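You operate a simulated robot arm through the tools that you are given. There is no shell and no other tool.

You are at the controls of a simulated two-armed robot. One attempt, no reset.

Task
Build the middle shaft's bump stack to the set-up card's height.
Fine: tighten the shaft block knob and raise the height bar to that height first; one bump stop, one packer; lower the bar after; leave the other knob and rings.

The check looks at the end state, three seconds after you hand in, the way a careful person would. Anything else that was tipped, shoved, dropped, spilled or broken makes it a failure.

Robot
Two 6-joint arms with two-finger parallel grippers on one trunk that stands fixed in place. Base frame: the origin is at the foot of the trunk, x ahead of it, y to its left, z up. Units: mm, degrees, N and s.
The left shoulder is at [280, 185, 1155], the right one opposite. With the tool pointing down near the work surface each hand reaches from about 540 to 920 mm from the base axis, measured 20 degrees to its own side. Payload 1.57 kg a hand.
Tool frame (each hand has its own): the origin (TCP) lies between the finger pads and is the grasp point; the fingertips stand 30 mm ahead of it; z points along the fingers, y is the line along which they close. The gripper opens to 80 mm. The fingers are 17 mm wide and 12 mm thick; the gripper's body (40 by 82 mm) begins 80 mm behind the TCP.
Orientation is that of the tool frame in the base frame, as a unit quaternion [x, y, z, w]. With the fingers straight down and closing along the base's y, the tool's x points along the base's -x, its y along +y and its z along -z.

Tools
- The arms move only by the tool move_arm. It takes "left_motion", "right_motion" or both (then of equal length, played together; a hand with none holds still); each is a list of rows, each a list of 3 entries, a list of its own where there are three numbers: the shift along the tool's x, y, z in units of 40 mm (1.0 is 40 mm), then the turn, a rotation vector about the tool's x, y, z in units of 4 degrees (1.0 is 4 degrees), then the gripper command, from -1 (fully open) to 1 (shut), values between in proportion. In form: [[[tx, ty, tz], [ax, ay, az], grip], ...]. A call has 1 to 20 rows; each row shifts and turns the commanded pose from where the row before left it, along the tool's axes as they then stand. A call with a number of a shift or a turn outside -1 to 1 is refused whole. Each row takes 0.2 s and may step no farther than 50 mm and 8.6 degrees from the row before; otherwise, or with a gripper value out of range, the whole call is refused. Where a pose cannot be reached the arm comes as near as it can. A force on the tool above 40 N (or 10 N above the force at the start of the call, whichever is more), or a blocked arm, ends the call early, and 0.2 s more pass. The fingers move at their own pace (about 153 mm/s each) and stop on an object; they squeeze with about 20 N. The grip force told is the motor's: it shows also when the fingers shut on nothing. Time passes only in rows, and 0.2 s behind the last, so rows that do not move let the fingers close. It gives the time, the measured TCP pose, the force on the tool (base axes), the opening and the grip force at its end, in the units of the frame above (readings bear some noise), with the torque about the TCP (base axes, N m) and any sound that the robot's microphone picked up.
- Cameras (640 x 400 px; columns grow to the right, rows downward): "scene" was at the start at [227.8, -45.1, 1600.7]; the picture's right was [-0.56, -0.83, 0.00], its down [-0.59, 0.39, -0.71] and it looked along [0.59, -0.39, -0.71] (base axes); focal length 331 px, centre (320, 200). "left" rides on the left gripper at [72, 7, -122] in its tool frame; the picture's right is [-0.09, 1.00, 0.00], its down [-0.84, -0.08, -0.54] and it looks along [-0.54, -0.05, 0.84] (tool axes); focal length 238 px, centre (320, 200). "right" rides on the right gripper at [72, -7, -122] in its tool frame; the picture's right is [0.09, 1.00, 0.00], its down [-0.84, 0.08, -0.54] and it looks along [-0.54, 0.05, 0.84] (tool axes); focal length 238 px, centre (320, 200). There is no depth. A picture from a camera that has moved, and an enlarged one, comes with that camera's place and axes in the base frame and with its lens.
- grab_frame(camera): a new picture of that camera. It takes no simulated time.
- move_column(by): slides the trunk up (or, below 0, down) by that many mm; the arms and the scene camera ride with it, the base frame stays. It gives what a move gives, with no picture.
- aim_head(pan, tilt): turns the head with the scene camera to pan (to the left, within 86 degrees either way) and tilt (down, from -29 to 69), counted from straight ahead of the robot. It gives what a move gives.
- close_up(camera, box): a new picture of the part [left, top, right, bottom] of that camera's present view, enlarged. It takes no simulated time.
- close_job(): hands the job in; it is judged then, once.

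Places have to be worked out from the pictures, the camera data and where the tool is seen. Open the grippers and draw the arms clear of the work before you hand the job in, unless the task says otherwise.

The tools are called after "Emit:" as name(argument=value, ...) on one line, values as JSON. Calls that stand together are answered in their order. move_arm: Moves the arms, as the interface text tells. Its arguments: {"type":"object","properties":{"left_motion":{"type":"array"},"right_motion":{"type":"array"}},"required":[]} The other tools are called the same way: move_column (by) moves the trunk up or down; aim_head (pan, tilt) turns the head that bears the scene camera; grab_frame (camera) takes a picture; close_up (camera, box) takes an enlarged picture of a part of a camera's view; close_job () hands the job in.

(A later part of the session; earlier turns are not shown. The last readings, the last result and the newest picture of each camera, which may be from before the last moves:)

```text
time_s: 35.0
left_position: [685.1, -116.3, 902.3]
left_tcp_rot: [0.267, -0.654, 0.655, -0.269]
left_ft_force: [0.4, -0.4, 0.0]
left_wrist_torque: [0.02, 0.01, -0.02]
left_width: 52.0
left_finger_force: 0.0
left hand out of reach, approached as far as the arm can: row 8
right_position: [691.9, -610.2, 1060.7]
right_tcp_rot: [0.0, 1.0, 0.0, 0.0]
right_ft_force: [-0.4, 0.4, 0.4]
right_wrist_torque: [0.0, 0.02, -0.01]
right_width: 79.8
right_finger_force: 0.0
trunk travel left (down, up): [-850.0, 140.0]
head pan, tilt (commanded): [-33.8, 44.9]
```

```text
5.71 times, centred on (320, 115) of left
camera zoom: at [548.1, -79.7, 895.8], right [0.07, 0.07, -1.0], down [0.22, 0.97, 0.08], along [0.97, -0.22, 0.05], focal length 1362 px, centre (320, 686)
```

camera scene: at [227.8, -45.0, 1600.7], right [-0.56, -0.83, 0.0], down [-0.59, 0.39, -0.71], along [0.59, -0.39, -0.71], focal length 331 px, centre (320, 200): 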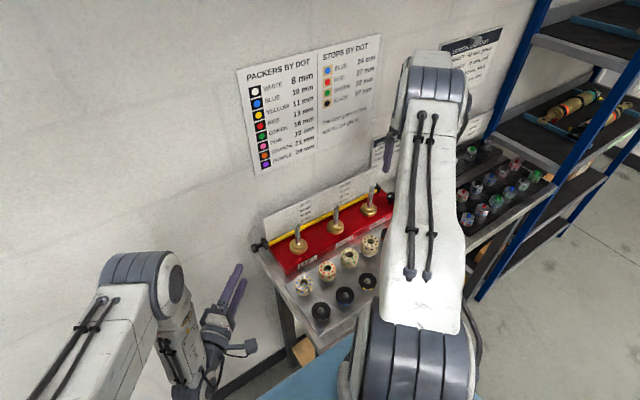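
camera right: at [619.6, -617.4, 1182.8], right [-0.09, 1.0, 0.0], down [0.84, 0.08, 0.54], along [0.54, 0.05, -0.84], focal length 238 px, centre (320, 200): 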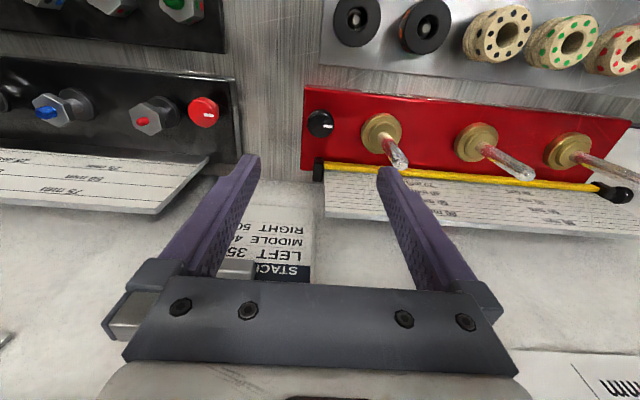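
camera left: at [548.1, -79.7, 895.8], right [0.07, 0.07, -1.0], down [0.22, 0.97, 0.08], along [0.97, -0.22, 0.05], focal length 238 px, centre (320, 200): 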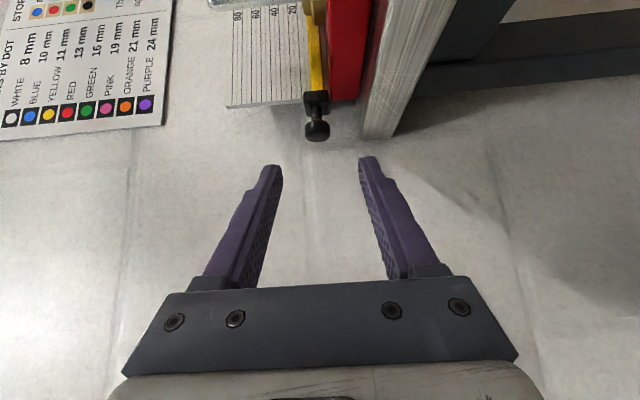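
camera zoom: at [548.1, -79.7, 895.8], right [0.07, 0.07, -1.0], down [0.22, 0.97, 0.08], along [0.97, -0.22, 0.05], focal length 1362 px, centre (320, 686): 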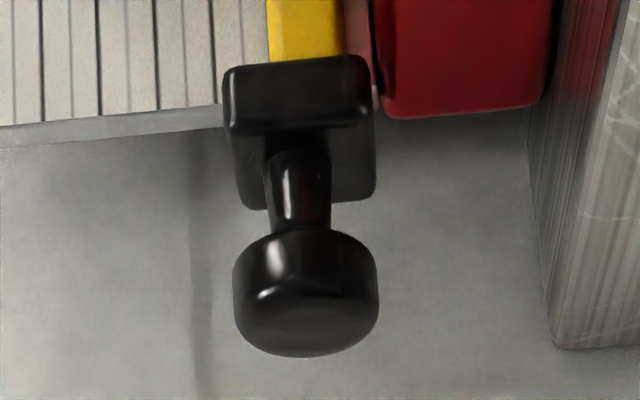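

From this level view the handle head is at about (752, -193, 904), 24 mm across. I move in along the fingers so that the tips reach just past the head's centre, still open.

Emit:
move_arm(left_motion=[[[0.05, -0.014, 0.68], [0, 0, 0], -0.2], [[0.05, -0.014, 0.68], [0, 0, 0], -0.2], [[0.05, -0.014, 0.68], [0, 0, 0], -0.2], [[0, 0, 0], [0, 0, 0], -0.2]])

Emit:
grab_frame(camera="left")

Emit:
close_up(camera="left", box=[220, 60, 420, 220])

Emit:
close_up(camera="scene", box=[200, 200, 320, 290])

```text
time_s: 36.0
left_position: [754.8, -154.2, 906.1]
left_tcp_rot: [-0.267, 0.656, -0.654, 0.268]
left_ft_force: [0.0, 0.2, 0.5]
left_wrist_torque: [0.0, 0.0, 0.0]
left_width: 48.0
left_finger_force: 0.1
left hand out of reach, approached as far as the arm can: row 1, 2, 3
right_position: [692.7, -611.8, 1061.1]
right_tcp_rot: [0.0, 1.0, 0.0, 0.0]
right_ft_force: [-0.2, -0.3, 0.4]
right_wrist_torque: [0.02, 0.01, 0.01]
right_width: 79.8
right_finger_force: 0.1
trunk travel left (down, up): [-850.0, 140.0]
head pan, tilt (commanded): [-33.8, 44.9]
```

```text
taken
camera left: at [617.6, -116.5, 899.5], right [0.07, 0.07, -1.0], down [0.22, 0.97, 0.08], along [0.97, -0.22, 0.05], focal length 238 px, centre (320, 200)
```

left: 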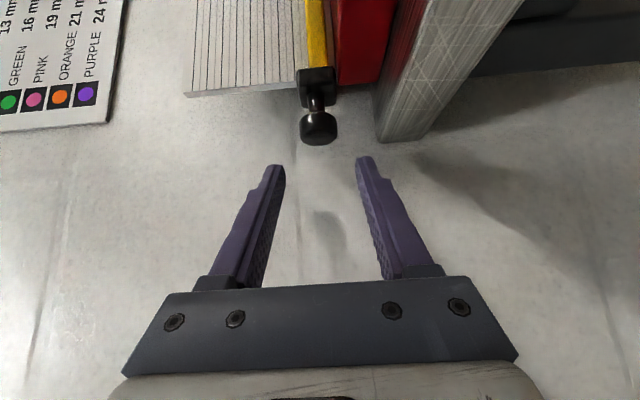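

```text
2.50 times, centred on (320, 140) of left
camera zoom: at [617.6, -116.5, 899.5], right [0.07, 0.07, -1.0], down [0.22, 0.97, 0.08], along [0.97, -0.22, 0.05], focal length 596 px, centre (320, 350)
```

zoom: 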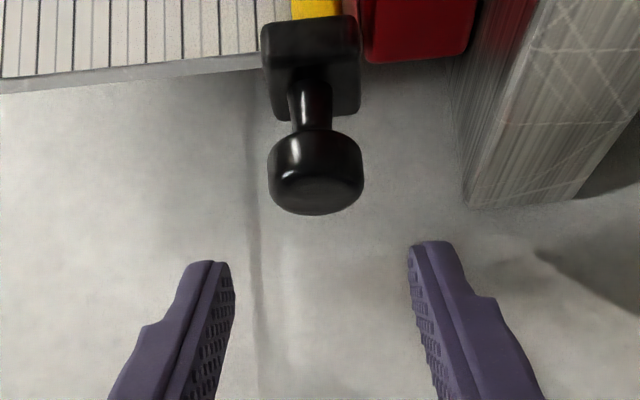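

```text
4.44 times, centred on (260, 245) of scene
camera zoom: at [227.9, -45.1, 1600.7], right [-0.56, -0.83, 0.0], down [-0.59, 0.39, -0.71], along [0.59, -0.39, -0.71], focal length 1472 px, centre (587, 0)
```

zoom: 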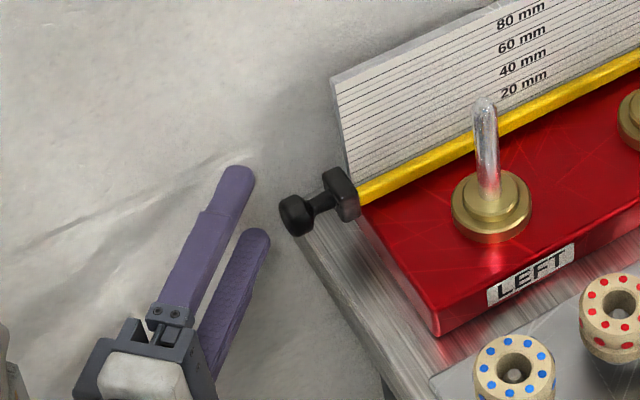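

The left arm can't hold that 45° yaw any further toward -y (it drifted toward the wall), so I back off 40 mm and reduce the yaw to about 29°, which should be within reach.

Emit:
move_arm(left_motion=[[[0, 0, -1], [0, 0, 0], -0.2], [[0, 0, 0], [0, 1, 0], -0.2], [[0, 0, 0], [0, 1, 0], -0.2], [[0, 0, 0], [0, 1, 0], -0.2], [[0, 0, 0], [0, 1, 0], -0.2]])

Emit:
close_up(camera="left", box=[220, 60, 420, 220])

```text
time_s: 37.2
left_position: [723.4, -123.5, 905.8]
left_tcp_rot: [0.176, -0.685, 0.685, -0.175]
left_ft_force: [-0.6, -0.2, 0.7]
left_wrist_torque: [0.02, -0.01, 0.0]
left_width: 48.0
left_finger_force: 0.0
right_position: [691.5, -611.8, 1061.9]
right_tcp_rot: [0.0, 1.0, 0.0, 0.0]
right_ft_force: [0.5, 0.6, -0.4]
right_wrist_torque: [0.0, 0.0, -0.01]
right_width: 79.7
right_finger_force: 0.1
trunk travel left (down, up): [-850.0, 140.0]
head pan, tilt (commanded): [-33.8, 44.9]
```

```text
2.50 times, centred on (320, 140) of left
camera zoom: at [602.2, -50.7, 899.1], right [0.08, 0.04, -1.0], down [0.47, 0.88, 0.08], along [0.88, -0.48, 0.05], focal length 596 px, centre (320, 350)
```

zoom: 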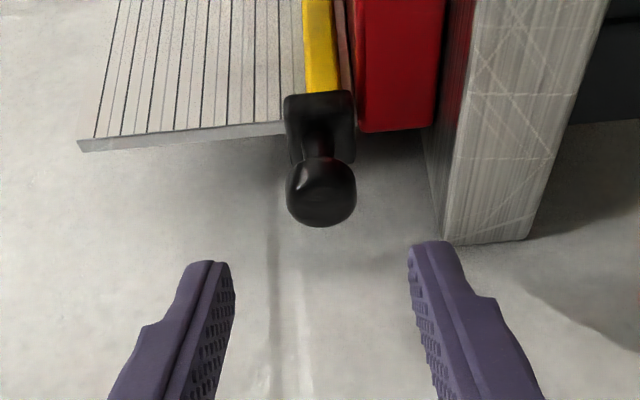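

Handle head triangulates again to (752.5, -193, 904). I advance about 55 mm along the fingers with a small sideways correction.

Emit:
move_arm(left_motion=[[[0.104, 0.022, 0.685], [0, 0, 0], -0.2], [[0.104, 0.022, 0.685], [0, 0, 0], -0.2], [[0, 0, 0], [0, 0, 0], -0.2]])

Emit:
grab_frame(camera="left")

Emit:
close_up(camera="left", box=[240, 100, 400, 220])

Emit:
close_up(camera="scene", box=[200, 200, 320, 290])

```text
time_s: 38.0
left_position: [743.8, -175.0, 904.3]
left_tcp_rot: [-0.176, 0.685, -0.685, 0.177]
left_ft_force: [0.4, -0.1, 0.4]
left_wrist_torque: [0.0, 0.02, 0.01]
left_width: 48.1
left_finger_force: 0.0
right_position: [692.5, -609.8, 1061.4]
right_tcp_rot: [0.0, 1.0, 0.0, 0.001]
right_ft_force: [0.5, -0.6, 0.2]
right_wrist_torque: [0.0, -0.01, 0.0]
right_width: 79.8
right_finger_force: 0.1
trunk travel left (down, up): [-850.0, 140.0]
head pan, tilt (commanded): [-33.8, 44.9]
```

```text
taken
camera left: at [621.9, -102.1, 897.7], right [0.08, 0.05, -1.0], down [0.47, 0.88, 0.08], along [0.88, -0.47, 0.05], focal length 238 px, centre (320, 200)
```

left: 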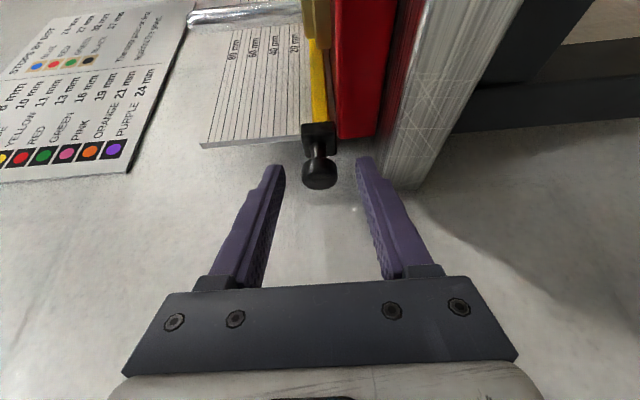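

```text
3.33 times, centred on (320, 160) of left
camera zoom: at [621.9, -102.1, 897.7], right [0.08, 0.05, -1.0], down [0.47, 0.88, 0.08], along [0.88, -0.47, 0.05], focal length 794 px, centre (320, 333)
```

zoom: 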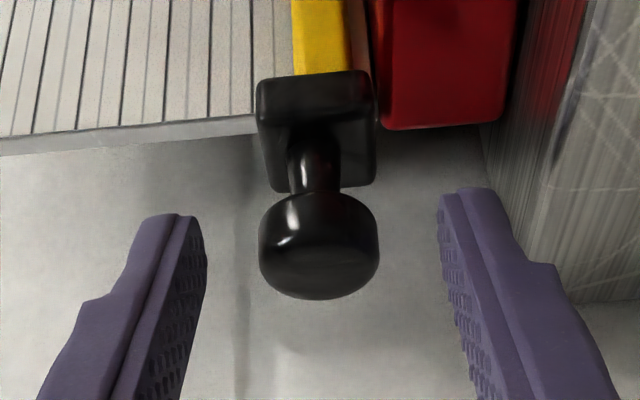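

```text
4.44 times, centred on (260, 245) of scene
camera zoom: at [227.8, -45.1, 1600.7], right [-0.56, -0.83, 0.0], down [-0.59, 0.39, -0.71], along [0.59, -0.39, -0.71], focal length 1472 px, centre (587, 0)
```

zoom: 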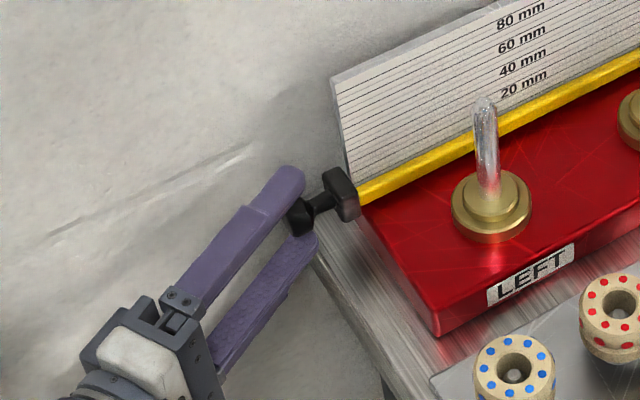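

The fingers straddle the handle head evenly above and below. I close on it.

Emit:
move_arm(left_motion=[[[0, 0, 0], [0, 0, 0], 0.7], [[0, 0, 0], [0, 0, 0], 0.7], [[0, 0, 0], [0, 0, 0], 0.7]])

Emit:
close_up(camera="left", box=[220, 20, 420, 180])

```text
time_s: 38.8
left_position: [742.7, -174.5, 904.2]
left_tcp_rot: [-0.176, 0.685, -0.684, 0.177]
left_ft_force: [0.7, -0.3, 0.5]
left_wrist_torque: [-0.04, 0.01, 0.09]
left_width: 23.7
left_finger_force: 35.6
right_position: [692.4, -611.5, 1060.3]
right_tcp_rot: [0.0, 1.0, 0.0, 0.0]
right_ft_force: [0.4, -0.4, 0.2]
right_wrist_torque: [-0.01, 0.01, 0.0]
right_width: 79.9
right_finger_force: 0.1
trunk travel left (down, up): [-850.0, 140.0]
head pan, tilt (commanded): [-33.8, 44.9]
```

```text
2.50 times, centred on (320, 100) of left
camera zoom: at [621.9, -102.0, 897.9], right [0.08, 0.05, -1.0], down [0.47, 0.88, 0.08], along [0.88, -0.47, 0.05], focal length 596 px, centre (320, 450)
```

zoom: 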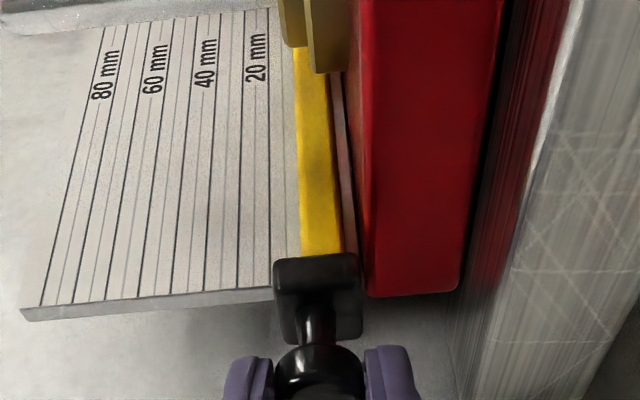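

Handle gripped at 23.7 mm. I raise it 20 mm first and check that the bar follows.

Emit:
move_arm(left_motion=[[[0, -0.125, 0], [0, 0, 0], 0.7], [[0, -0.125, 0], [0, 0, 0], 0.7], [[0, -0.125, 0], [0, 0, 0], 0.7], [[0, -0.125, 0], [0, 0, 0], 0.7]])

Emit:
close_up(camera="left", box=[220, 20, 420, 180])

Emit:
close_up(camera="right", box=[300, 80, 640, 240])

```text
time_s: 39.8
left_position: [744.1, -175.4, 924.4]
left_tcp_rot: [-0.176, 0.685, -0.685, 0.176]
left_ft_force: [-10.7, 11.7, -2.4]
left_wrist_torque: [0.14, 0.1, -0.46]
left_width: 23.5
left_finger_force: 35.6
right_position: [691.4, -609.3, 1062.6]
right_tcp_rot: [0.0, 1.0, 0.0, 0.0]
right_ft_force: [0.9, -0.8, 0.1]
right_wrist_torque: [0.0, -0.03, 0.01]
right_width: 79.9
right_finger_force: 0.1
trunk travel left (down, up): [-850.0, 140.0]
head pan, tilt (commanded): [-33.8, 44.9]
```

```text
2.50 times, centred on (320, 100) of left
camera zoom: at [622.0, -101.9, 917.8], right [0.08, 0.05, -1.0], down [0.47, 0.88, 0.08], along [0.88, -0.48, 0.05], focal length 596 px, centre (320, 450)
```

zoom: 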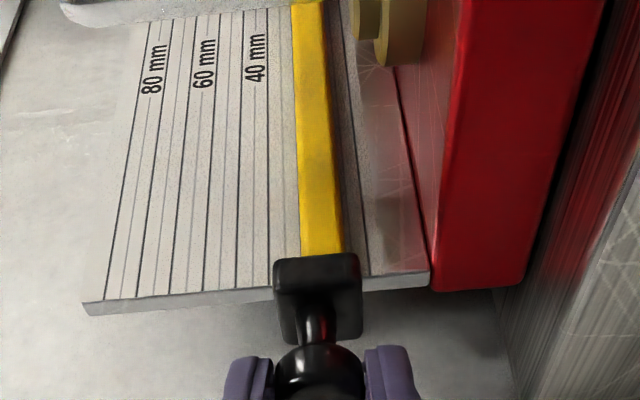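

```text
1.88 times, centred on (470, 160) of right
camera zoom: at [619.5, -616.5, 1183.3], right [-0.09, 1.0, 0.0], down [0.84, 0.08, 0.54], along [0.54, 0.05, -0.84], focal length 449 px, centre (38, 275)
```

zoom: 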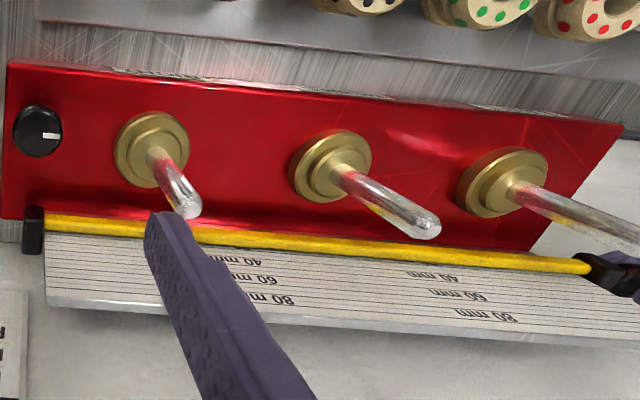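

The bar follows evenly, and with it raised line A is seen to be the lowest line on the scale (zero), confirming the reading. I raise it another 20 mm.

Emit:
move_arm(left_motion=[[[0, -0.125, 0], [0, 0, 0], 0.7], [[0, -0.125, 0], [0, 0, 0], 0.7], [[0, -0.125, 0], [0, 0, 0], 0.7], [[0, -0.125, 0], [0, 0, 0], 0.7]])

Emit:
close_up(camera="left", box=[220, 20, 420, 180])

Emit:
close_up(camera="left", box=[270, 10, 350, 70])

Emit:
close_up(camera="right", box=[420, 150, 540, 230])

```text
time_s: 40.8
left_position: [744.3, -175.2, 947.2]
left_tcp_rot: [0.175, -0.685, 0.685, -0.177]
left_ft_force: [-4.2, -5.7, -2.4]
left_wrist_torque: [0.15, 0.08, 0.21]
left_width: 23.7
left_finger_force: 35.7
right_position: [692.3, -610.9, 1061.4]
right_tcp_rot: [0.0, 1.0, 0.0, 0.0]
right_ft_force: [0.3, 0.0, -0.1]
right_wrist_torque: [-0.01, -0.01, -0.03]
right_width: 80.1
right_finger_force: 0.0
trunk travel left (down, up): [-850.0, 140.0]
head pan, tilt (commanded): [-33.8, 44.9]
```

```text
2.50 times, centred on (320, 100) of left
camera zoom: at [622.1, -101.8, 938.8], right [0.08, 0.04, -1.0], down [0.47, 0.88, 0.08], along [0.88, -0.48, 0.05], focal length 596 px, centre (320, 450)
```

zoom: 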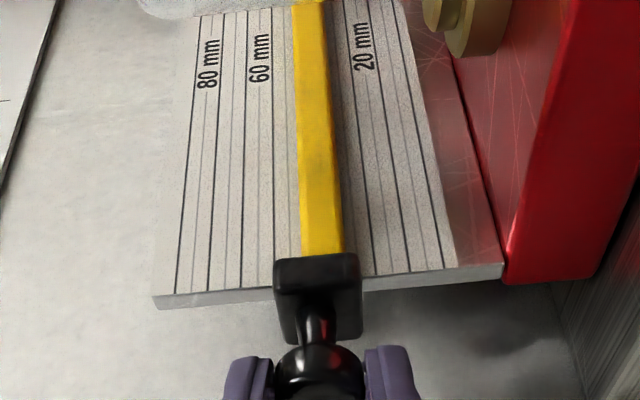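

```text
6.67 times, centred on (310, 40) of left
camera zoom: at [622.1, -101.8, 938.8], right [0.08, 0.04, -1.0], down [0.47, 0.88, 0.08], along [0.88, -0.48, 0.05], focal length 1589 px, centre (387, 1267)
```

zoom: 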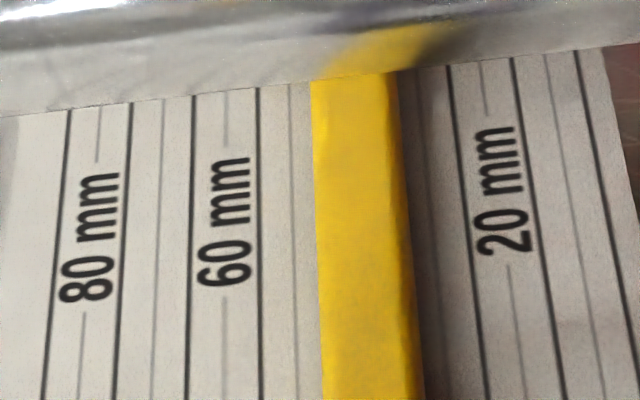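

```text
5.00 times, centred on (480, 190) of right
camera zoom: at [619.2, -617.8, 1182.7], right [-0.09, 1.0, 0.0], down [0.84, 0.08, 0.54], along [0.54, 0.05, -0.84], focal length 1192 px, centre (-480, 250)
```

zoom: 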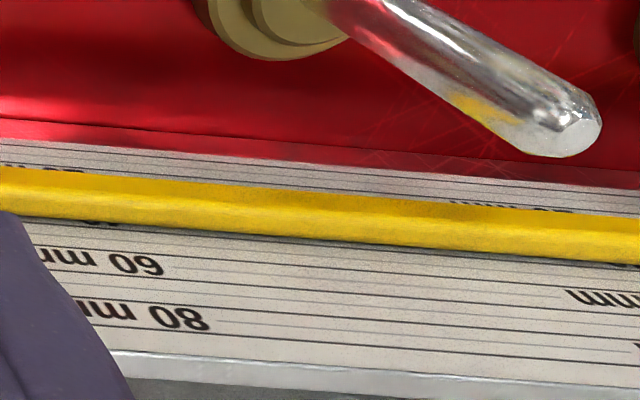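

The level close-up puts the bar's top edge at about 41 mm (40-line hidden just behind it). I lower it by 1 mm and re-check.

Emit:
move_arm(left_motion=[[[0, 0.025, 0], [0, 0, 0], 0.7], [[0, 0, 0], [0, 0, 0], 0.7]])

Emit:
close_up(camera="left", box=[270, 10, 350, 70])

Emit:
close_up(camera="right", box=[300, 150, 420, 230])

```text
time_s: 41.4
left_position: [743.0, -176.0, 945.9]
left_tcp_rot: [0.175, -0.684, 0.686, -0.177]
left_ft_force: [-2.7, -9.0, 1.7]
left_wrist_torque: [-0.04, -0.04, -0.22]
left_width: 23.7
left_finger_force: 35.6
right_position: [691.4, -611.4, 1062.1]
right_tcp_rot: [0.001, 1.0, 0.001, 0.0]
right_ft_force: [-0.5, -0.1, 0.9]
right_wrist_torque: [-0.01, 0.0, -0.01]
right_width: 79.9
right_finger_force: 0.0
trunk travel left (down, up): [-850.0, 140.0]
head pan, tilt (commanded): [-33.8, 44.9]
```

```text
6.67 times, centred on (310, 40) of left
camera zoom: at [622.2, -101.7, 938.6], right [0.08, 0.04, -1.0], down [0.47, 0.88, 0.08], along [0.88, -0.48, 0.05], focal length 1589 px, centre (387, 1267)
```

zoom: 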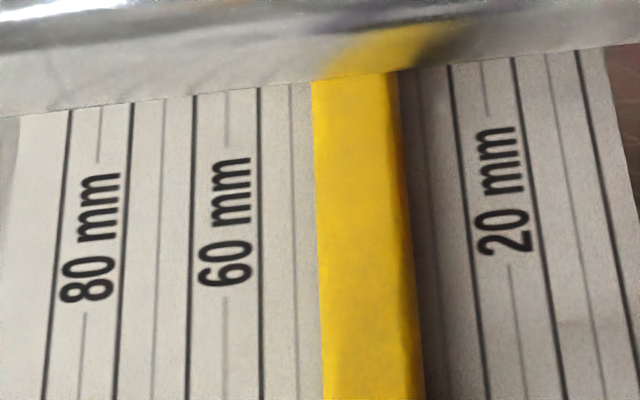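

```text
5.00 times, centred on (360, 190) of right
camera zoom: at [619.2, -617.8, 1182.8], right [-0.09, 1.0, 0.0], down [0.84, 0.08, 0.54], along [0.54, 0.05, -0.84], focal length 1192 px, centre (120, 250)
```

zoom: 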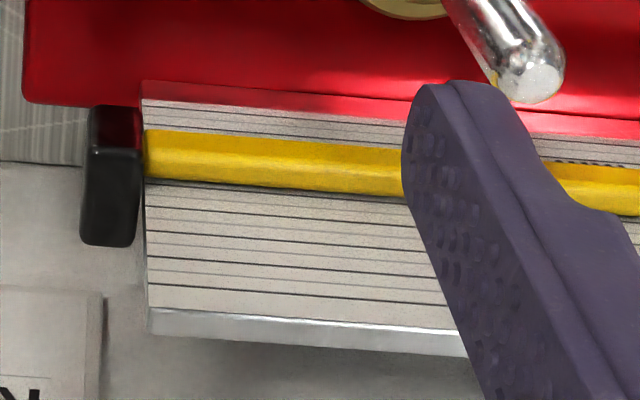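

The bar edge still reads about 41 mm (friction took up the small step). I lower by a further 1.5 mm and compare again.

Emit:
move_arm(left_motion=[[[0, 0.038, 0], [0, 0, 0], 0.7], [[0, 0, 0], [0, 0, 0], 0.7], [[0, 0, 0], [0, 0, 0], 0.7]])

Emit:
close_up(camera="left", box=[270, 10, 350, 70])

Emit:
close_up(camera="left", box=[290, 60, 350, 105])

```text
time_s: 42.2
left_position: [743.6, -174.6, 943.0]
left_tcp_rot: [-0.176, 0.685, -0.684, 0.178]
left_ft_force: [0.4, -13.8, 2.1]
left_wrist_torque: [-0.11, -0.15, -0.64]
left_width: 24.0
left_finger_force: 35.8
right_position: [690.9, -611.6, 1059.9]
right_tcp_rot: [0.0, 1.0, 0.001, 0.0]
right_ft_force: [1.3, -0.3, 0.1]
right_wrist_torque: [0.03, -0.03, -0.03]
right_width: 80.0
right_finger_force: 0.0
trunk travel left (down, up): [-850.0, 140.0]
head pan, tilt (commanded): [-33.8, 44.9]
```

```text
6.67 times, centred on (310, 40) of left
camera zoom: at [622.1, -101.8, 936.3], right [0.08, 0.05, -1.0], down [0.47, 0.88, 0.08], along [0.88, -0.48, 0.05], focal length 1589 px, centre (387, 1267)
```

zoom: 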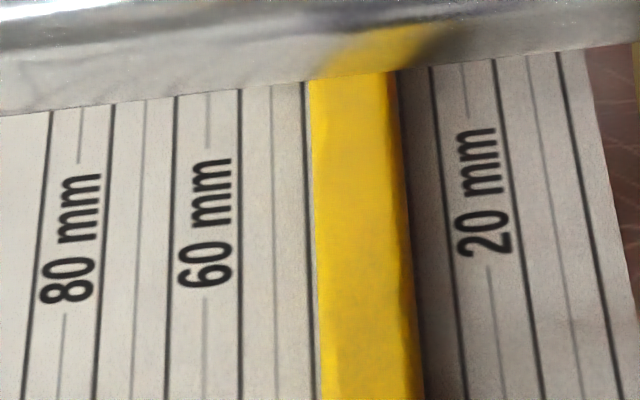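

```text
8.89 times, centred on (320, 82) of left
camera zoom: at [622.1, -101.8, 936.3], right [0.08, 0.05, -1.0], down [0.47, 0.88, 0.08], along [0.88, -0.48, 0.05], focal length 2119 px, centre (320, 1244)
```

zoom: 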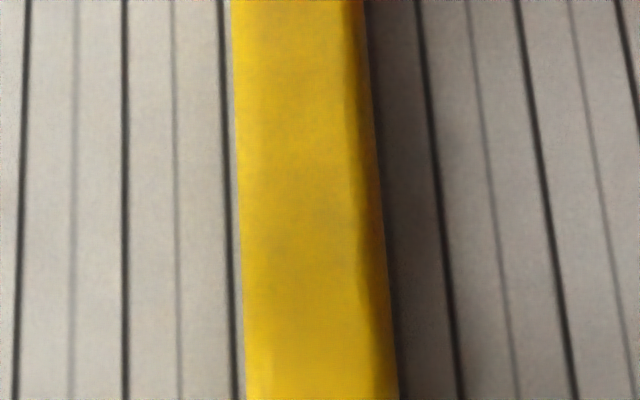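

Now the 40 mm line shows just above the bar's top edge, so the bar sits about 1 mm low. I raise it by a little under 2 mm of command to take up the friction.

Emit:
move_arm(left_motion=[[[0, -0.045, 0], [0, 0, 0], 0.7], [[0, 0, 0], [0, 0, 0], 0.7], [[0, 0, 0], [0, 0, 0], 0.7]])

Emit:
close_up(camera="left", box=[270, 10, 350, 70])

Emit:
close_up(camera="left", box=[290, 60, 350, 105])

```text
time_s: 43.0
left_position: [743.7, -175.4, 942.7]
left_tcp_rot: [-0.177, 0.685, -0.684, 0.177]
left_ft_force: [1.5, -8.8, -1.3]
left_wrist_torque: [0.06, 0.02, -0.16]
left_width: 23.5
left_finger_force: 35.8
right_position: [691.6, -611.2, 1061.5]
right_tcp_rot: [0.0, 1.0, 0.001, 0.0]
right_ft_force: [-1.0, 0.3, -0.7]
right_wrist_torque: [0.0, -0.03, 0.01]
right_width: 79.9
right_finger_force: 0.1
trunk travel left (down, up): [-850.0, 140.0]
head pan, tilt (commanded): [-33.8, 44.9]
```

```text
6.67 times, centred on (310, 40) of left
camera zoom: at [621.9, -102.0, 936.8], right [0.08, 0.05, -1.0], down [0.47, 0.88, 0.08], along [0.88, -0.47, 0.05], focal length 1589 px, centre (387, 1267)
```

zoom: 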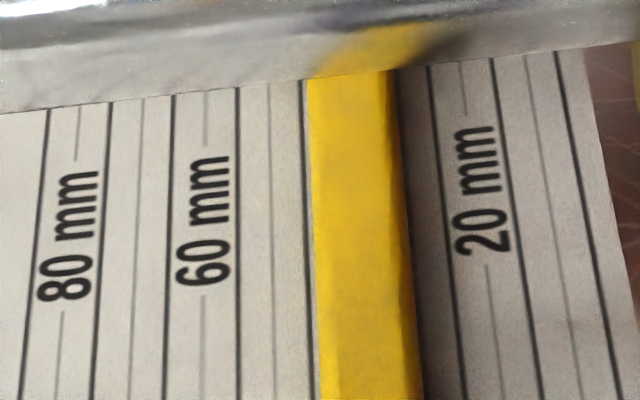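

```text
8.89 times, centred on (320, 82) of left
camera zoom: at [621.9, -102.0, 936.8], right [0.08, 0.05, -1.0], down [0.47, 0.88, 0.08], along [0.88, -0.47, 0.05], focal length 2119 px, centre (320, 1244)
```

zoom: 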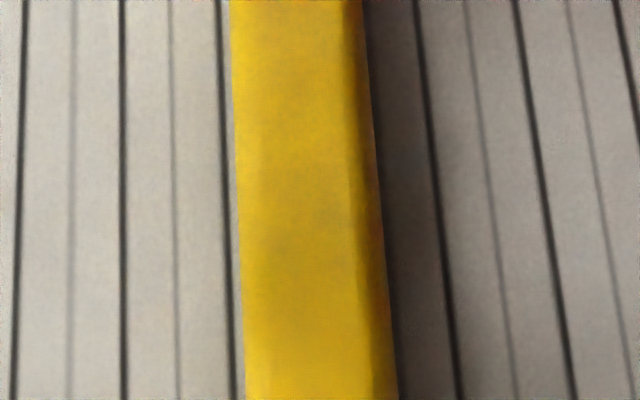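

The bar hardly moved (stiction). I raise a further ~1.2 mm of command.

Emit:
move_arm(left_motion=[[[0, -0.03, 0], [0, 0, 0], 0.7], [[0, 0, 0], [0, 0, 0], 0.7], [[0, 0, 0], [0, 0, 0], 0.7]])

Emit:
close_up(camera="left", box=[290, 60, 350, 105])

```text
time_s: 43.8
left_position: [743.2, -176.0, 944.8]
left_tcp_rot: [-0.176, 0.685, -0.684, 0.177]
left_ft_force: [4.3, -11.7, -3.8]
left_wrist_torque: [0.14, 0.12, 0.37]
left_width: 23.6
left_finger_force: 35.5
right_position: [692.4, -611.5, 1061.4]
right_tcp_rot: [0.0, 1.0, -0.001, 0.0]
right_ft_force: [-0.1, -0.7, 0.6]
right_wrist_torque: [-0.01, -0.01, 0.0]
right_width: 80.0
right_finger_force: 0.0
trunk travel left (down, up): [-850.0, 140.0]
head pan, tilt (commanded): [-33.8, 44.9]
```

```text
8.89 times, centred on (320, 82) of left
camera zoom: at [621.9, -101.9, 938.4], right [0.08, 0.05, -1.0], down [0.47, 0.88, 0.08], along [0.88, -0.47, 0.05], focal length 2119 px, centre (320, 1244)
```

zoom: 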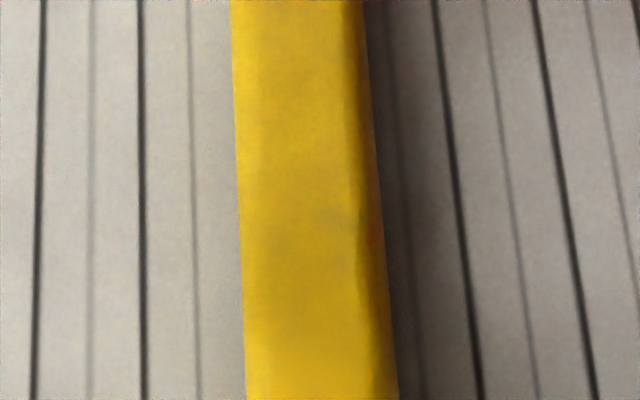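

The bar's top edge now reads about 40.3 mm and I keep the left hand holding it. For the stack I choose red stop (27) + red packer (13) = 40 mm; the red stop's top is at about (594.5, -313, 909). I bring the right hand above it.

Emit:
move_arm(right_motion=[[[0.303, 0.931, 0.06], [0, 0, 0], -0.5], [[0.303, 0.931, 0.06], [0, 0, 0], -0.5], [[0.303, 0.931, 0.06], [0, 0, 0], -0.5], [[0.303, 0.931, 0.06], [0, 0, 0], -0.5], [[0.303, 0.931, 0.06], [0, 0, 0], -0.5], [[0.303, 0.931, 0.06], [0, 0, 0], -0.5], [[0.303, 0.931, 0.06], [0, 0, 0], -0.5], [[0.303, 0.931, 0.06], [0, 0, 0], -0.5]])

Emit:
grab_frame(camera="right")

Emit:
close_up(camera="right", box=[250, 90, 410, 210])

Emit:
grab_frame(camera="scene")

```text
time_s: 45.6
left_position: [743.1, -175.0, 945.4]
left_tcp_rot: [-0.175, 0.685, -0.685, 0.177]
left_ft_force: [6.5, -5.1, -1.0]
left_wrist_torque: [-0.01, -0.04, -0.32]
left_width: 23.5
left_finger_force: 35.9
right_position: [593.8, -312.5, 1043.1]
right_tcp_rot: [-0.001, 1.0, 0.001, 0.001]
right_ft_force: [0.3, 0.9, -0.5]
right_wrist_torque: [0.0, 0.01, 0.0]
right_width: 60.0
right_finger_force: 0.1
trunk travel left (down, up): [-850.0, 140.0]
head pan, tilt (commanded): [-33.8, 44.9]
```

```text
taken
camera right: at [521.0, -319.2, 1164.2], right [-0.09, 1.0, 0.0], down [0.84, 0.08, 0.54], along [0.54, 0.05, -0.84], focal length 238 px, centre (320, 200)
```

right: 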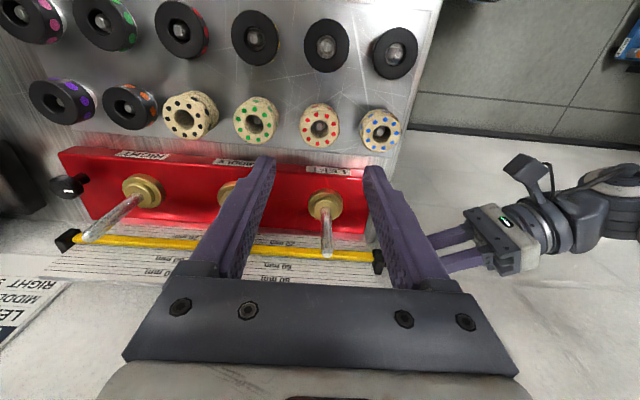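

```text
3.33 times, centred on (330, 150) of right
camera zoom: at [521.0, -319.2, 1164.2], right [-0.09, 1.0, 0.0], down [0.84, 0.08, 0.54], along [0.54, 0.05, -0.84], focal length 794 px, centre (287, 367)
```

zoom: 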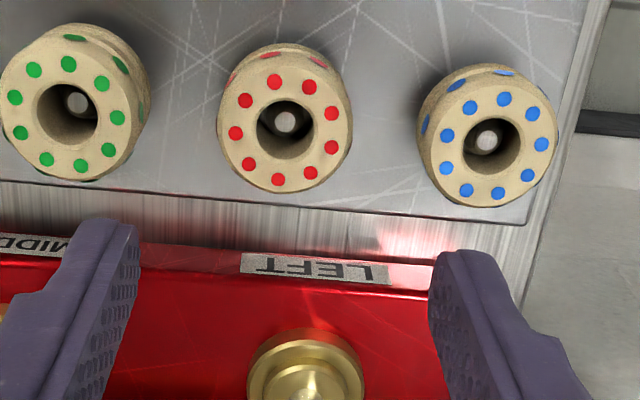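

```text
taken
camera scene: at [228.1, -45.7, 1600.6], right [-0.56, -0.83, 0.0], down [-0.59, 0.39, -0.71], along [0.59, -0.39, -0.71], focal length 331 px, centre (320, 200)
```

scene: 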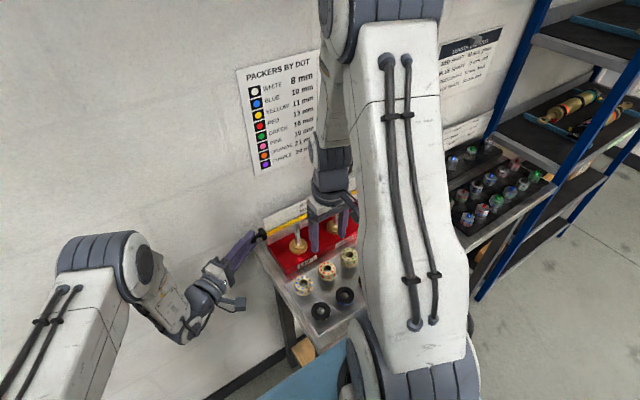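

The red stop computes to about (593, -313.5) from here. I descend 65 mm for a closer look before straddling it.

Emit:
move_arm(right_motion=[[[0.02, -0.02, 0.81], [0, 0, 0], -0.5], [[0, 0, 0.81], [0, 0, 0], -0.5], [[0, 0, 0], [0, 0, 0], -0.5]])

Emit:
grab_frame(camera="right")

Emit:
close_up(camera="right", box=[240, 80, 400, 200])

```text
time_s: 46.4
left_position: [742.7, -175.3, 945.7]
left_tcp_rot: [0.176, -0.685, 0.685, -0.177]
left_ft_force: [5.6, -6.9, 0.1]
left_wrist_torque: [0.05, 0.03, 0.01]
left_width: 23.7
left_finger_force: 35.3
right_position: [595.4, -314.0, 977.4]
right_tcp_rot: [0.0, 1.0, 0.0, 0.0]
right_ft_force: [-0.2, -0.1, 0.4]
right_wrist_torque: [-0.03, -0.02, -0.02]
right_width: 60.0
right_finger_force: 0.1
trunk travel left (down, up): [-850.0, 140.0]
head pan, tilt (commanded): [-33.8, 44.9]
```

```text
taken
camera right: at [521.7, -320.0, 1098.6], right [-0.09, 1.0, 0.0], down [0.84, 0.08, 0.54], along [0.54, 0.05, -0.84], focal length 238 px, centre (320, 200)
```

right: 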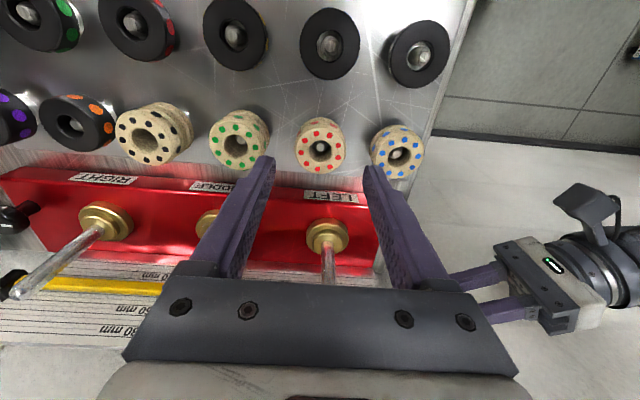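

```text
3.33 times, centred on (320, 140) of right
camera zoom: at [521.7, -320.0, 1098.6], right [-0.09, 1.0, 0.0], down [0.84, 0.08, 0.54], along [0.54, 0.05, -0.84], focal length 794 px, centre (320, 400)
```

zoom: 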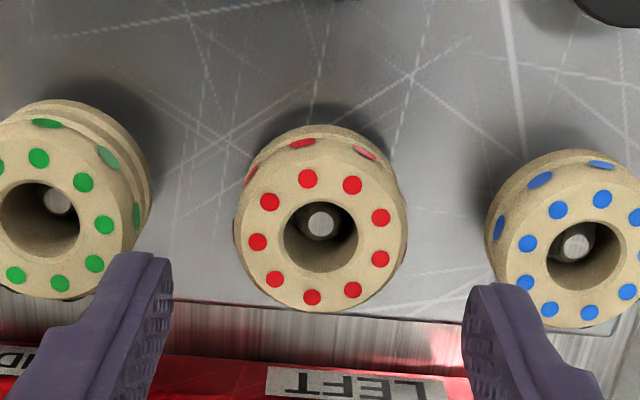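

Closer view confirms the stop at (594.4, -313.6) with 43 mm outer diameter. I narrow the fingers to 56 mm to clear its neighbours and descend around it.

Emit:
move_arm(right_motion=[[[0.02, 0.01, 0.3], [0, 0, 0], -0.4], [[0, 0, 0.62], [0, 0, 0], -0.4], [[0, 0, 0.6], [0, 0, 0], -0.4], [[0, 0, 0], [0, 0, 0], -0.4]])

Emit:
grab_frame(camera="right")

Emit:
close_up(camera="right", box=[240, 120, 400, 240])

```text
time_s: 47.4
left_position: [744.6, -174.5, 946.1]
left_tcp_rot: [0.176, -0.685, 0.685, -0.177]
left_ft_force: [6.1, -5.4, 0.8]
left_wrist_torque: [-0.02, 0.0, 0.08]
left_width: 23.6
left_finger_force: 35.8
right_position: [592.4, -315.3, 916.4]
right_tcp_rot: [0.0, 1.0, -0.001, 0.0]
right_ft_force: [0.2, 0.1, 0.5]
right_wrist_torque: [-0.04, -0.01, -0.04]
right_width: 56.0
right_finger_force: 0.1
trunk travel left (down, up): [-850.0, 140.0]
head pan, tilt (commanded): [-33.8, 44.9]
```

```text
taken
camera right: at [520.4, -321.7, 1037.6], right [-0.09, 1.0, 0.0], down [0.84, 0.08, 0.54], along [0.54, 0.05, -0.84], focal length 238 px, centre (320, 200)
```

right: 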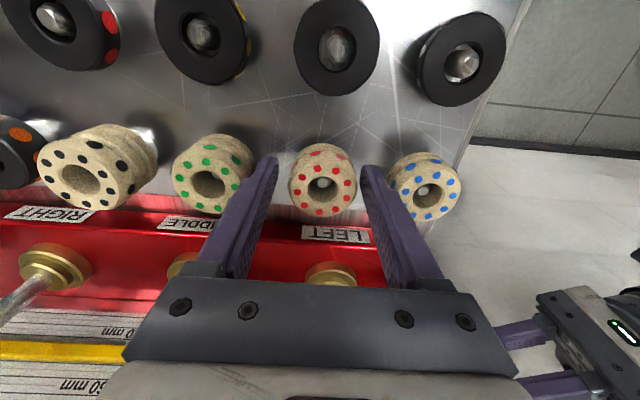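

```text
3.33 times, centred on (320, 180) of right
camera zoom: at [520.4, -321.7, 1037.6], right [-0.09, 1.0, 0.0], down [0.84, 0.08, 0.54], along [0.54, 0.05, -0.84], focal length 794 px, centre (320, 267)
```

zoom: 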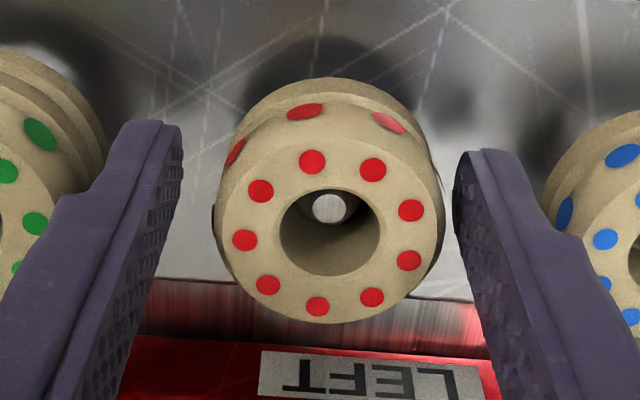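

The fingers are around the red stop without touching the neighbours. I nudge 2 mm in x and 1 mm in y to centre, then close.

Emit:
move_arm(right_motion=[[[-0.04, 0.03, 0], [0, 0, 0], -0.4], [[0, 0, 0], [0, 0, 0], 0.4], [[0, 0, 0], [0, 0, 0], 0.4], [[0, 0, 0], [0, 0, 0], 0.4]])

Emit:
close_up(camera="right", box=[240, 120, 400, 240])

```text
time_s: 48.4
left_position: [743.6, -174.8, 944.7]
left_tcp_rot: [-0.175, 0.685, -0.685, 0.177]
left_ft_force: [7.2, -4.3, 1.2]
left_wrist_torque: [-0.01, 0.02, 0.11]
left_width: 23.6
left_finger_force: 36.0
right_position: [594.8, -313.6, 916.2]
right_tcp_rot: [0.0, 1.0, 0.0, 0.0]
right_ft_force: [0.2, -0.2, -0.3]
right_wrist_torque: [-0.01, 0.03, 0.0]
right_width: 41.5
right_finger_force: 20.3
trunk travel left (down, up): [-850.0, 140.0]
head pan, tilt (commanded): [-33.8, 44.9]
```

```text
3.33 times, centred on (320, 180) of right
camera zoom: at [522.0, -320.1, 1038.3], right [-0.09, 1.0, 0.0], down [0.84, 0.08, 0.54], along [0.54, 0.05, -0.84], focal length 794 px, centre (320, 267)
```

zoom: 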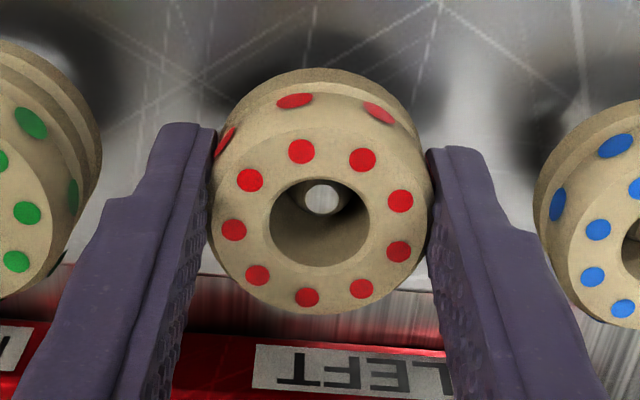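

The stop is held at 41.5 mm. I lift it straight up off its peg to carrying height.

Emit:
move_arm(right_motion=[[[0, 0, -0.3], [0, 0, 0], 0.4], [[0, 0, -0.5], [0, 0, 0], 0.4], [[0, 0, -0.8], [0, 0, 0], 0.4], [[0, 0, -0.8], [0, 0, 0], 0.4], [[0, 0, -0.8], [0, 0, 0], 0.4], [[0, 0, 0], [0, 0, 0], 0.4]])

Emit:
grab_frame(camera="right")

Emit:
close_up(camera="right", box=[240, 120, 400, 240])

```text
time_s: 49.8
left_position: [742.8, -173.3, 946.1]
left_tcp_rot: [-0.176, 0.685, -0.684, 0.178]
left_ft_force: [6.9, -3.1, 1.4]
left_wrist_torque: [-0.03, -0.04, 0.14]
left_width: 23.7
left_finger_force: 35.5
right_position: [595.6, -313.0, 1044.1]
right_tcp_rot: [0.0, 1.0, 0.0, 0.0]
right_ft_force: [0.8, -0.7, 0.6]
right_wrist_torque: [0.03, -0.01, -0.02]
right_width: 41.2
right_finger_force: 20.5
trunk travel left (down, up): [-850.0, 140.0]
head pan, tilt (commanded): [-33.8, 44.9]
```

```text
taken
camera right: at [523.7, -319.0, 1164.6], right [-0.09, 1.0, 0.0], down [0.84, 0.08, 0.54], along [0.54, 0.05, -0.84], focal length 238 px, centre (320, 200)
```

right: 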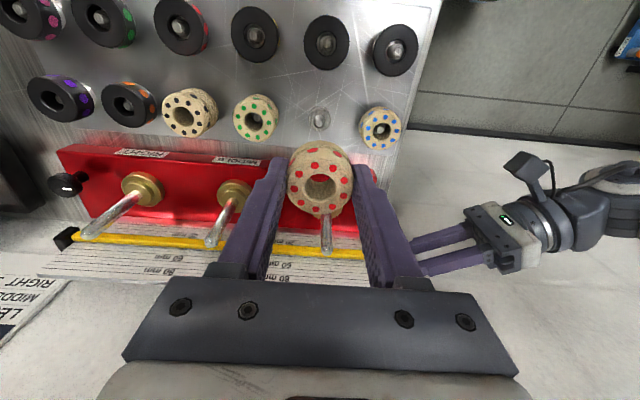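

```text
3.33 times, centred on (320, 180) of right
camera zoom: at [523.7, -319.0, 1164.6], right [-0.09, 1.0, 0.0], down [0.84, 0.08, 0.54], along [0.54, 0.05, -0.84], focal length 794 px, centre (320, 267)
```

zoom: 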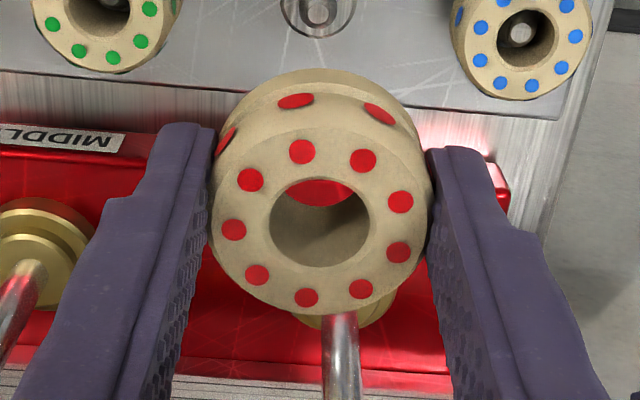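

The stop is off its peg and centred in the fingers. I carry it to just in front of the middle shaft to sight the shaft before going over it.

Emit:
move_arm(right_motion=[[[-0.375, -0.86, -0.1], [0, 0, 0], 0.4], [[-0.375, -0.86, -0.1], [0, 0, 0], 0.4], [[-0.375, -0.86, -0.1], [0, 0, 0], 0.4], [[0, 0, 0], [0, 0, 0], 0.4]])

Emit:
grab_frame(camera="right")

Emit:
close_up(camera="right", box=[250, 100, 390, 230])

Emit:
grab_frame(camera="left")

```text
time_s: 50.8
left_position: [742.9, -175.2, 945.6]
left_tcp_rot: [0.176, -0.685, 0.685, -0.177]
left_ft_force: [6.4, -2.6, 0.8]
left_wrist_torque: [-0.04, -0.03, 0.15]
left_width: 23.5
left_finger_force: 35.4
right_position: [640.1, -415.9, 1053.7]
right_tcp_rot: [0.0, 1.0, 0.0, 0.0]
right_ft_force: [0.8, 0.1, -1.4]
right_wrist_torque: [0.0, 0.01, 0.0]
right_width: 41.1
right_finger_force: 20.0
trunk travel left (down, up): [-850.0, 140.0]
head pan, tilt (commanded): [-33.8, 44.9]
```

```text
taken
camera right: at [568.3, -422.4, 1174.7], right [-0.09, 1.0, 0.0], down [0.84, 0.08, 0.54], along [0.54, 0.05, -0.84], focal length 238 px, centre (320, 200)
```

right: 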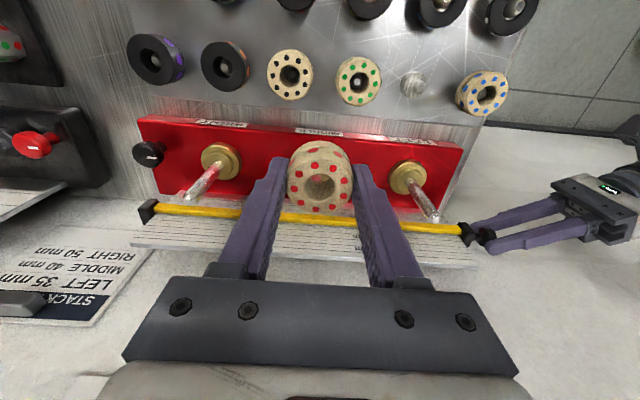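

```text
3.08 times, centred on (320, 165) of right
camera zoom: at [568.3, -422.4, 1174.7], right [-0.09, 1.0, 0.0], down [0.84, 0.08, 0.54], along [0.54, 0.05, -0.84], focal length 733 px, centre (320, 308)
```

zoom: 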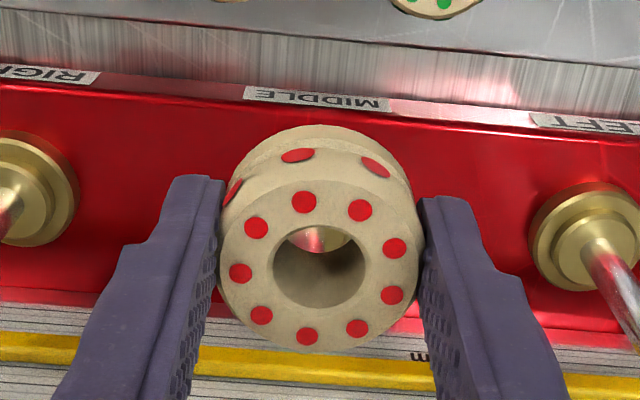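

```text
taken
camera left: at [621.8, -101.8, 938.5], right [0.08, 0.05, -1.0], down [0.47, 0.88, 0.08], along [0.88, -0.47, 0.05], focal length 238 px, centre (320, 200)
```

left: 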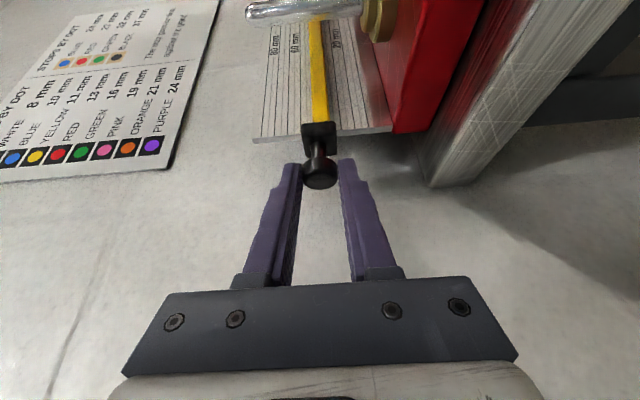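

Using all sightings, the middle shaft is at about (699, -416) with its tip near z 989. I move the stop over it and come down to just above the tip.

Emit:
move_arm(right_motion=[[[-0.73, 0.01, 0], [0, 0, 0], 0.4], [[-0.73, 0, 0], [0, 0, 0], 0.4], [[0, 0, 0.5], [0, 0, 0], 0.4], [[0, 0, 0], [0, 0, 0], 0.4]])

Emit:
grab_frame(camera="right")

Emit:
close_up(camera="right", box=[250, 100, 390, 230])

Emit:
close_up(camera="scene", box=[280, 160, 400, 260])

```text
time_s: 51.8
left_position: [743.5, -174.4, 946.7]
left_tcp_rot: [-0.177, 0.685, -0.684, 0.177]
left_ft_force: [6.2, -1.9, -0.2]
left_wrist_torque: [0.03, 0.0, 0.2]
left_width: 23.7
left_finger_force: 35.7
right_position: [697.9, -416.3, 1033.4]
right_tcp_rot: [0.0, 1.0, 0.001, 0.0]
right_ft_force: [-1.2, -0.4, 0.0]
right_wrist_torque: [0.01, 0.0, -0.01]
right_width: 41.3
right_finger_force: 19.9
trunk travel left (down, up): [-850.0, 140.0]
head pan, tilt (commanded): [-33.8, 44.9]
```

```text
taken
camera right: at [626.2, -423.1, 1155.4], right [-0.09, 1.0, 0.0], down [0.84, 0.08, 0.54], along [0.54, 0.05, -0.84], focal length 238 px, centre (320, 200)
```

right: 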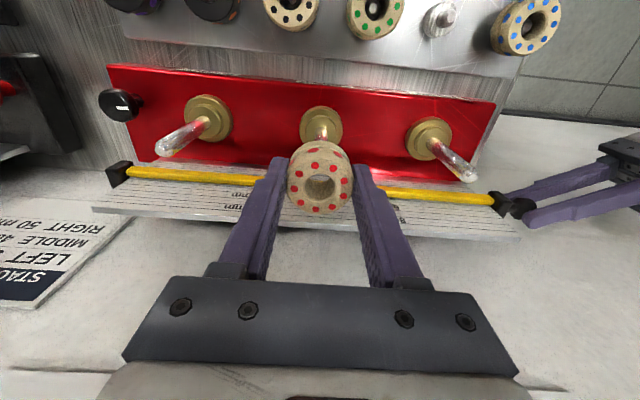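

```text
3.08 times, centred on (320, 165) of right
camera zoom: at [626.2, -423.1, 1155.4], right [-0.09, 1.0, 0.0], down [0.84, 0.08, 0.54], along [0.54, 0.05, -0.84], focal length 733 px, centre (320, 308)
```

zoom: 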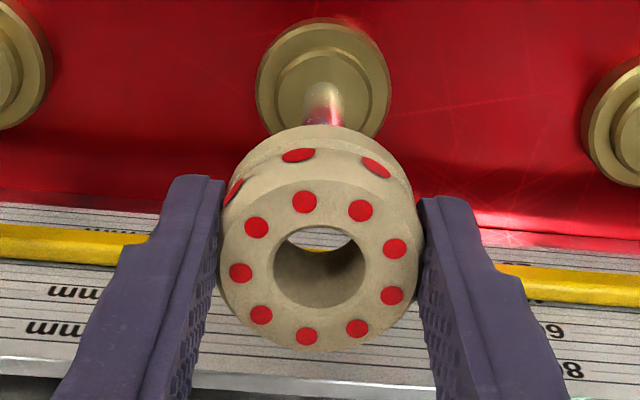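

```text
4.00 times, centred on (340, 210) of scene
camera zoom: at [228.2, -45.4, 1600.6], right [-0.56, -0.83, 0.0], down [-0.59, 0.39, -0.71], along [0.59, -0.39, -0.71], focal length 1324 px, centre (240, 160)
```

zoom: 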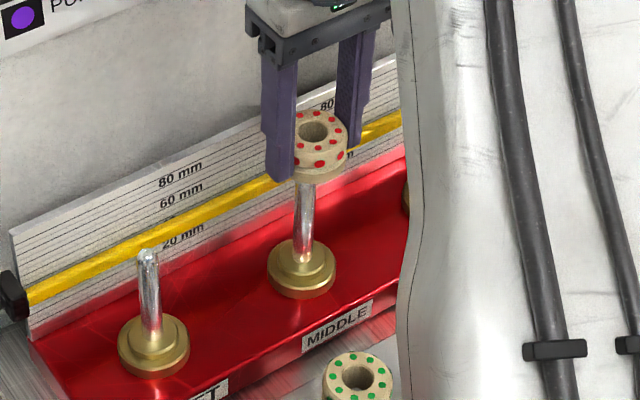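

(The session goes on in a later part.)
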